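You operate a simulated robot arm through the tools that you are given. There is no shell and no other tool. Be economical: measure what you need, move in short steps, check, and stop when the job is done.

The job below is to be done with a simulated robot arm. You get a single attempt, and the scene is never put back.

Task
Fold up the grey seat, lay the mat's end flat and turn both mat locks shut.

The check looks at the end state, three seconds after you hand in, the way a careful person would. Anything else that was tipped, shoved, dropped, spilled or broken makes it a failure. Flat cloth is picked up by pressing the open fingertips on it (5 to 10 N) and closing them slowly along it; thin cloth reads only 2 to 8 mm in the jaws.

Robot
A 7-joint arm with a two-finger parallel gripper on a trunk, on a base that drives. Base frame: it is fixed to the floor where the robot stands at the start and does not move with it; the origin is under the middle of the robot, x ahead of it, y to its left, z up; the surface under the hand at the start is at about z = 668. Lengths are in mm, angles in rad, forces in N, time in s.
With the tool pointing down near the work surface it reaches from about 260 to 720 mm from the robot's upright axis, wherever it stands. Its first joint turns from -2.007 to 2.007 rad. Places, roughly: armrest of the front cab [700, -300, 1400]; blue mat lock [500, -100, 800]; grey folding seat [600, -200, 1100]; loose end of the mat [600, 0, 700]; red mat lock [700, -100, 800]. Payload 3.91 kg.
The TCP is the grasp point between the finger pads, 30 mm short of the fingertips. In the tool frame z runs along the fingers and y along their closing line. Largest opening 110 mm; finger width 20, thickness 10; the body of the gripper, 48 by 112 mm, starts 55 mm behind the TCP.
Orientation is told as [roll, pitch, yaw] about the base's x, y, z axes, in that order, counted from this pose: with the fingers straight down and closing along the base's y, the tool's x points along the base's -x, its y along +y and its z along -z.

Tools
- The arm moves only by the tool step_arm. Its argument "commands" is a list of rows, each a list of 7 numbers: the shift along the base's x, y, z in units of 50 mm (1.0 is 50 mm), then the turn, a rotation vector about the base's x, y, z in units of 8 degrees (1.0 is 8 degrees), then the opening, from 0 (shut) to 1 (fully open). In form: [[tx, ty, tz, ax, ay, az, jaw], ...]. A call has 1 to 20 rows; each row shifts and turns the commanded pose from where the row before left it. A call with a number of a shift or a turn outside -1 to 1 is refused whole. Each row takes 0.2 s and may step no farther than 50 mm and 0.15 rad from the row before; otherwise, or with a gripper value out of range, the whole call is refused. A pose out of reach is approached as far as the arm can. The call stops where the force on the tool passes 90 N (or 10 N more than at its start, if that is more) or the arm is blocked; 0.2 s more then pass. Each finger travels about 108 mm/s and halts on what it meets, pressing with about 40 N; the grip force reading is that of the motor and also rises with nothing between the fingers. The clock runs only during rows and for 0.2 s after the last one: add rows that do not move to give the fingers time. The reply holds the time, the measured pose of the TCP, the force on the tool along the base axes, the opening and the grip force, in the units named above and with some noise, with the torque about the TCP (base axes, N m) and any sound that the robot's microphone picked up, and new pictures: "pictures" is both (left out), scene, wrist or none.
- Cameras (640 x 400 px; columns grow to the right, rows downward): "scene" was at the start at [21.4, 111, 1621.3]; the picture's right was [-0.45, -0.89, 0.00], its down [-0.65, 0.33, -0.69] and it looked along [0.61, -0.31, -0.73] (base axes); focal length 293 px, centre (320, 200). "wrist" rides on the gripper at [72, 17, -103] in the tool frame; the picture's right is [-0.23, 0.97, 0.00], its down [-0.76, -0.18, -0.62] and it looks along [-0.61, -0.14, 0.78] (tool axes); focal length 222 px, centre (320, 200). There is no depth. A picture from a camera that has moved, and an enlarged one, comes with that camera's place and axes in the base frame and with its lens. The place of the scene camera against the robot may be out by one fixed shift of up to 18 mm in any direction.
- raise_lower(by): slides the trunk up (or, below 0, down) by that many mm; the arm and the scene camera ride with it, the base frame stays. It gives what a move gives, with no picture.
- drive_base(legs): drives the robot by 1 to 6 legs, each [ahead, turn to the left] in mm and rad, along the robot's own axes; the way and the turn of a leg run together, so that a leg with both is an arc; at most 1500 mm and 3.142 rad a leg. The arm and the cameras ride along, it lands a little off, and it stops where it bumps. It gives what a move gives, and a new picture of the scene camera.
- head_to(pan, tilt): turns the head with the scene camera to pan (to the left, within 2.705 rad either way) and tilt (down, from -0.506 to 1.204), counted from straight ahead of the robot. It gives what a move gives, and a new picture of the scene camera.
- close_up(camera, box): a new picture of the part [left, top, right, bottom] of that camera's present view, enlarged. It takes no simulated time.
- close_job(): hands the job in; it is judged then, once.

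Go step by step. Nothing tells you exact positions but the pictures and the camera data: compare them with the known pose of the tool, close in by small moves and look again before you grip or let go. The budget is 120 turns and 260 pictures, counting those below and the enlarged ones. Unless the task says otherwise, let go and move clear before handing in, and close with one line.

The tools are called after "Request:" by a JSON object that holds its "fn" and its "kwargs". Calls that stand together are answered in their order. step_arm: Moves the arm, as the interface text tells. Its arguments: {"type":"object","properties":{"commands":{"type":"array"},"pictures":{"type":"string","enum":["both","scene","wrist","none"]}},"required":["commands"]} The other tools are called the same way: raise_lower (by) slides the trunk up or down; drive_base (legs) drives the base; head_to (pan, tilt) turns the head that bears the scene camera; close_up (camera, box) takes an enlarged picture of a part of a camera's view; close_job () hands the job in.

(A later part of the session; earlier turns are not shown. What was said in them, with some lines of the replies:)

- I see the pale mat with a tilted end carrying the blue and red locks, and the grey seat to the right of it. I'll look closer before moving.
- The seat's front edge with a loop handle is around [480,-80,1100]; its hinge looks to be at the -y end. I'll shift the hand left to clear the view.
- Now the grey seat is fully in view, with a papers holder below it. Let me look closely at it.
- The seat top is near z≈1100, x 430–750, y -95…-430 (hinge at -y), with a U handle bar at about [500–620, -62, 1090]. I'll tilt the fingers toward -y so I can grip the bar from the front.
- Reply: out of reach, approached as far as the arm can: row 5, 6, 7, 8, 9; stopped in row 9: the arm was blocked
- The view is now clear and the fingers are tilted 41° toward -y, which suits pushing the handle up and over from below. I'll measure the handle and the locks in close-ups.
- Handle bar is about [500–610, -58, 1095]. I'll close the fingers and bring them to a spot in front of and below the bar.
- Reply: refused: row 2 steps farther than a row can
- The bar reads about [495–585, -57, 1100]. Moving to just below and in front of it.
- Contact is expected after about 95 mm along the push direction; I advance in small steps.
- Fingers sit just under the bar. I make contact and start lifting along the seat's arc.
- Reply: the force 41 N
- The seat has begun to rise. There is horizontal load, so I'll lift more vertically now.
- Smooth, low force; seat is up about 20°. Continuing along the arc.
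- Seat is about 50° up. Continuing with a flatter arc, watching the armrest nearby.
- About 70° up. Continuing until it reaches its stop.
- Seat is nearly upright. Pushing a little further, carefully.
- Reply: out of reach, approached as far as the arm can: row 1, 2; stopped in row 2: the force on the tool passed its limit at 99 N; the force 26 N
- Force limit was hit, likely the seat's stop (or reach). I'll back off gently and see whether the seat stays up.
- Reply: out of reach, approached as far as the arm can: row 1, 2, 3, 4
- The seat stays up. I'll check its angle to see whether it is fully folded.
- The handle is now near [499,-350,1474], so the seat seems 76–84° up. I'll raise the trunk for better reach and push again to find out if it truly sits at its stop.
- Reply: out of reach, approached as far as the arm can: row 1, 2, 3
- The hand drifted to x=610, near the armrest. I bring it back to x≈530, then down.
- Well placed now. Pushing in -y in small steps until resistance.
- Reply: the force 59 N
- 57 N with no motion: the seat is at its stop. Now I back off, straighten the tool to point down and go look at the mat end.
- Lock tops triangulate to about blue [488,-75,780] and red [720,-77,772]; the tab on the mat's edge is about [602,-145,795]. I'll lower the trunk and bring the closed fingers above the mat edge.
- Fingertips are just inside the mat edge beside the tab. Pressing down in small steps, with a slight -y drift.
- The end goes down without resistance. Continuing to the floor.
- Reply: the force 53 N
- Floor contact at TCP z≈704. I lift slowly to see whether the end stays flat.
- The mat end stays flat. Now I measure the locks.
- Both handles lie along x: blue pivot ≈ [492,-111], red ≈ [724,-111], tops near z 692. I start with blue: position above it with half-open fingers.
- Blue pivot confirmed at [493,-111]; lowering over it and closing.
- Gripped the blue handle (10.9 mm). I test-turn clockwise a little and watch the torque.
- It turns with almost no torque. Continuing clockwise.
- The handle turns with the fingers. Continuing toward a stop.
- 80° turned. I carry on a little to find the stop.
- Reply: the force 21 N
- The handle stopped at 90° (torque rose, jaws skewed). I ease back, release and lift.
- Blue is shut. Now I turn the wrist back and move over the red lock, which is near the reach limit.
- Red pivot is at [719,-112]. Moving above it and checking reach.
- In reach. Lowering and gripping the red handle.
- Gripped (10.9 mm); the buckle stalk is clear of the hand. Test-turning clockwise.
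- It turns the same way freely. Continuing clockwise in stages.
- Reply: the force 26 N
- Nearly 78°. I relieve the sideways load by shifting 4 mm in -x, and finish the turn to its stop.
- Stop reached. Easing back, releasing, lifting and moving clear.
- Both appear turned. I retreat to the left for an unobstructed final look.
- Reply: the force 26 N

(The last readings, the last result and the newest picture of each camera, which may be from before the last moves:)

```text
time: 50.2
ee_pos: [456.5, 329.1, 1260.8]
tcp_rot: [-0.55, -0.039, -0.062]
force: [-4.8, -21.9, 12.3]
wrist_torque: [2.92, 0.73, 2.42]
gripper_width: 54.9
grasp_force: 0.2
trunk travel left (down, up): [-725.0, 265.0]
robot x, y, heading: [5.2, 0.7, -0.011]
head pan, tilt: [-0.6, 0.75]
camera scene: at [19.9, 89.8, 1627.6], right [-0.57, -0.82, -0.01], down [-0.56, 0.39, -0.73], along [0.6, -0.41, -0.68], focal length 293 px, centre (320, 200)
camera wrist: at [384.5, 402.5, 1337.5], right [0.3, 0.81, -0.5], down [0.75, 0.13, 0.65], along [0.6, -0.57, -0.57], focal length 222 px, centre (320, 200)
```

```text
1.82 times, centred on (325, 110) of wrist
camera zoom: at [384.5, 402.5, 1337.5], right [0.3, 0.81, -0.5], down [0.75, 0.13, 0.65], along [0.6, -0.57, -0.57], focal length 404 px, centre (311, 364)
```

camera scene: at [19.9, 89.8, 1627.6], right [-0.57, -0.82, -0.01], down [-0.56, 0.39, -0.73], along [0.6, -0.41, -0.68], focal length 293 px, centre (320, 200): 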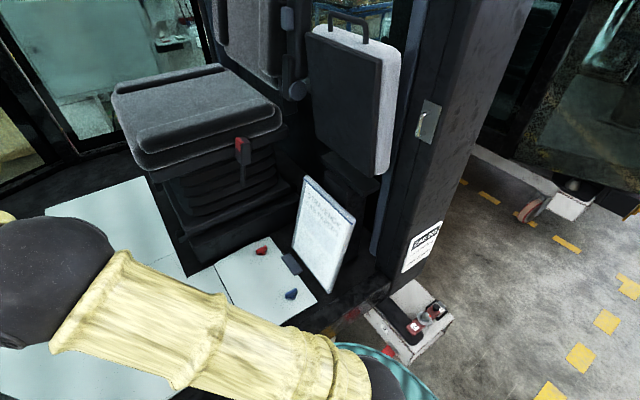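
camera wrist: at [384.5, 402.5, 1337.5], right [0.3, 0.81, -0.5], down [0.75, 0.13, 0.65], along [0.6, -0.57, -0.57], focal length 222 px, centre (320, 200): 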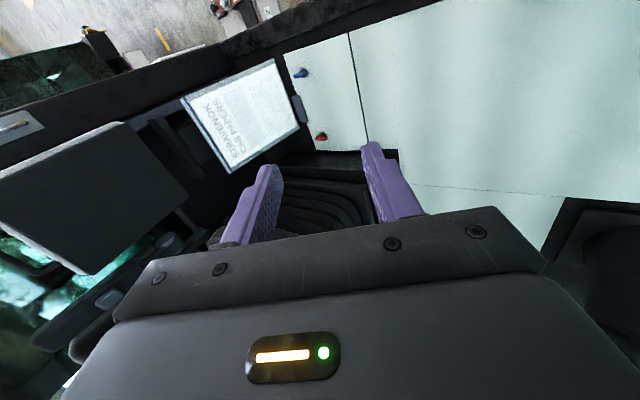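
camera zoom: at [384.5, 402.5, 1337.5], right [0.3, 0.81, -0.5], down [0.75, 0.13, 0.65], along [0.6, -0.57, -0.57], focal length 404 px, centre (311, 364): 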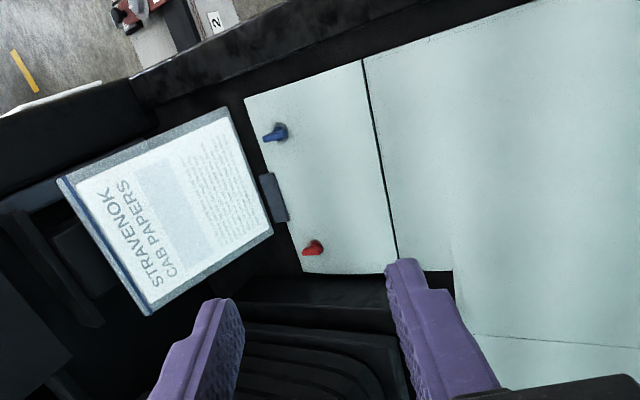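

Mat flat and both locks across. The hand feels a side load here, so I back it away and take a last close look.

Request:
{"fn": "step_arm", "kwargs": {"commands": [[0, -0.3, 0, 1, 0, 0, 0.5], [0, -0.5, 0, 1, 0, 0, 0.5], [0, -0.5, 0, 1, 0, 0, 0.5], [0, 0, 0, 1, 0, 0, 0.5]], "pictures": "wrist"}}

Request:
{"fn": "close_up", "kwargs": {"camera": "wrist", "box": [100, 50, 300, 220]}}

Request:
{"fn": "head_to", "kwargs": {"pan": -0.6, "tilt": 0.6}}

```text
time: 51.2
ee_pos: [454.4, 276.6, 1256.1]
tcp_rot: [0.0, -0.001, -0.066]
force: [0.1, 0.8, -0.1]
wrist_torque: [-0.03, 0.02, -0.02]
gripper_width: 54.9
grasp_force: 0.1
trunk travel left (down, up): [-725.0, 265.0]
robot x, y, heading: [0.5, 2.3, -0.006]
head pan, tilt: [-0.6, 0.75]
camera wrist: at [383.2, 297.9, 1359.1], right [0.29, 0.96, 0.0], down [0.75, -0.23, 0.62], along [0.6, -0.18, -0.78], focal length 222 px, centre (320, 200)
```

wrist: 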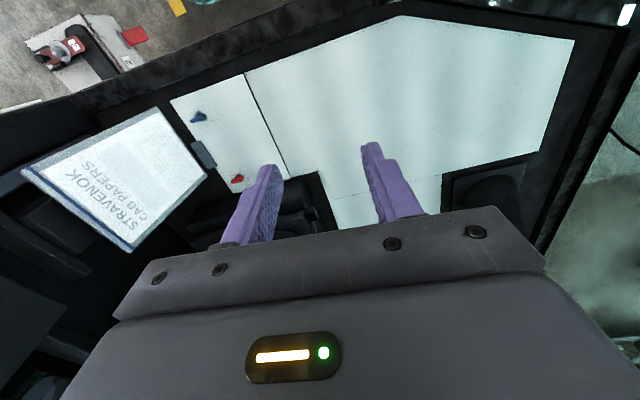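

```text
2.35 times, centred on (200, 135) of wrist
camera zoom: at [383.2, 297.9, 1359.1], right [0.29, 0.96, 0.0], down [0.75, -0.23, 0.62], along [0.6, -0.18, -0.78], focal length 523 px, centre (602, 353)
```

zoom: 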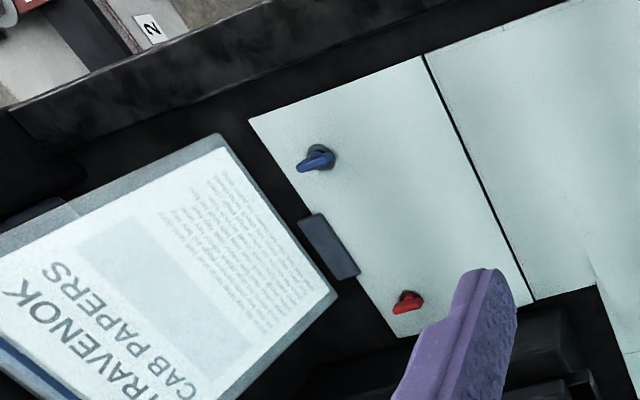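

```text
time: 51.9
ee_pos: [454.5, 274.7, 1255.5]
tcp_rot: [-0.001, 0.0, -0.068]
force: [0.8, 0.2, -0.1]
wrist_torque: [-0.03, -0.01, 0.01]
gripper_width: 55.0
grasp_force: 0.1
trunk travel left (down, up): [-725.0, 265.0]
robot x, y, heading: [2.5, 2.7, -0.005]
head pan, tilt: [-0.6, 0.6]
camera scene: at [25.2, 96.6, 1639.4], right [-0.57, -0.82, 0.0], down [-0.46, 0.32, -0.82], along [0.68, -0.47, -0.57], focal length 293 px, centre (320, 200)
```

scene: 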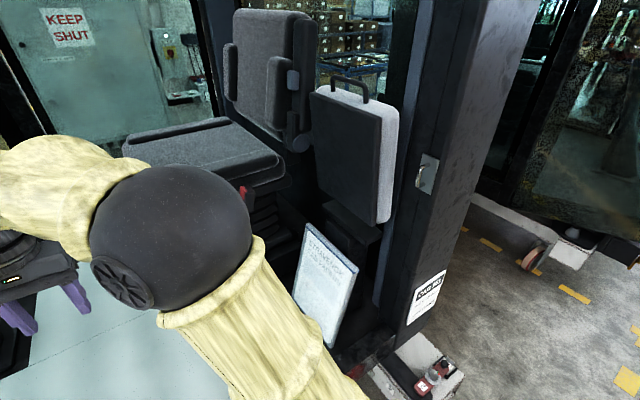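

The seat is up at its stop, the mat end lies flat, both lock handles are turned to their stops, and the arm is clear. I'm handing in.

Request:
{"fn": "close_job", "kwargs": {}}

```text
The job is handed in.
```

The grey seat is folded up against its stop and stays there. The mat's end lies flat, and I turned the blue and red locks a quarter turn clockwise until each stopped. The locks carried no marking and made no click, so I took that stop as shut. The arm is clear of everything, and nothing else was visibly moved.
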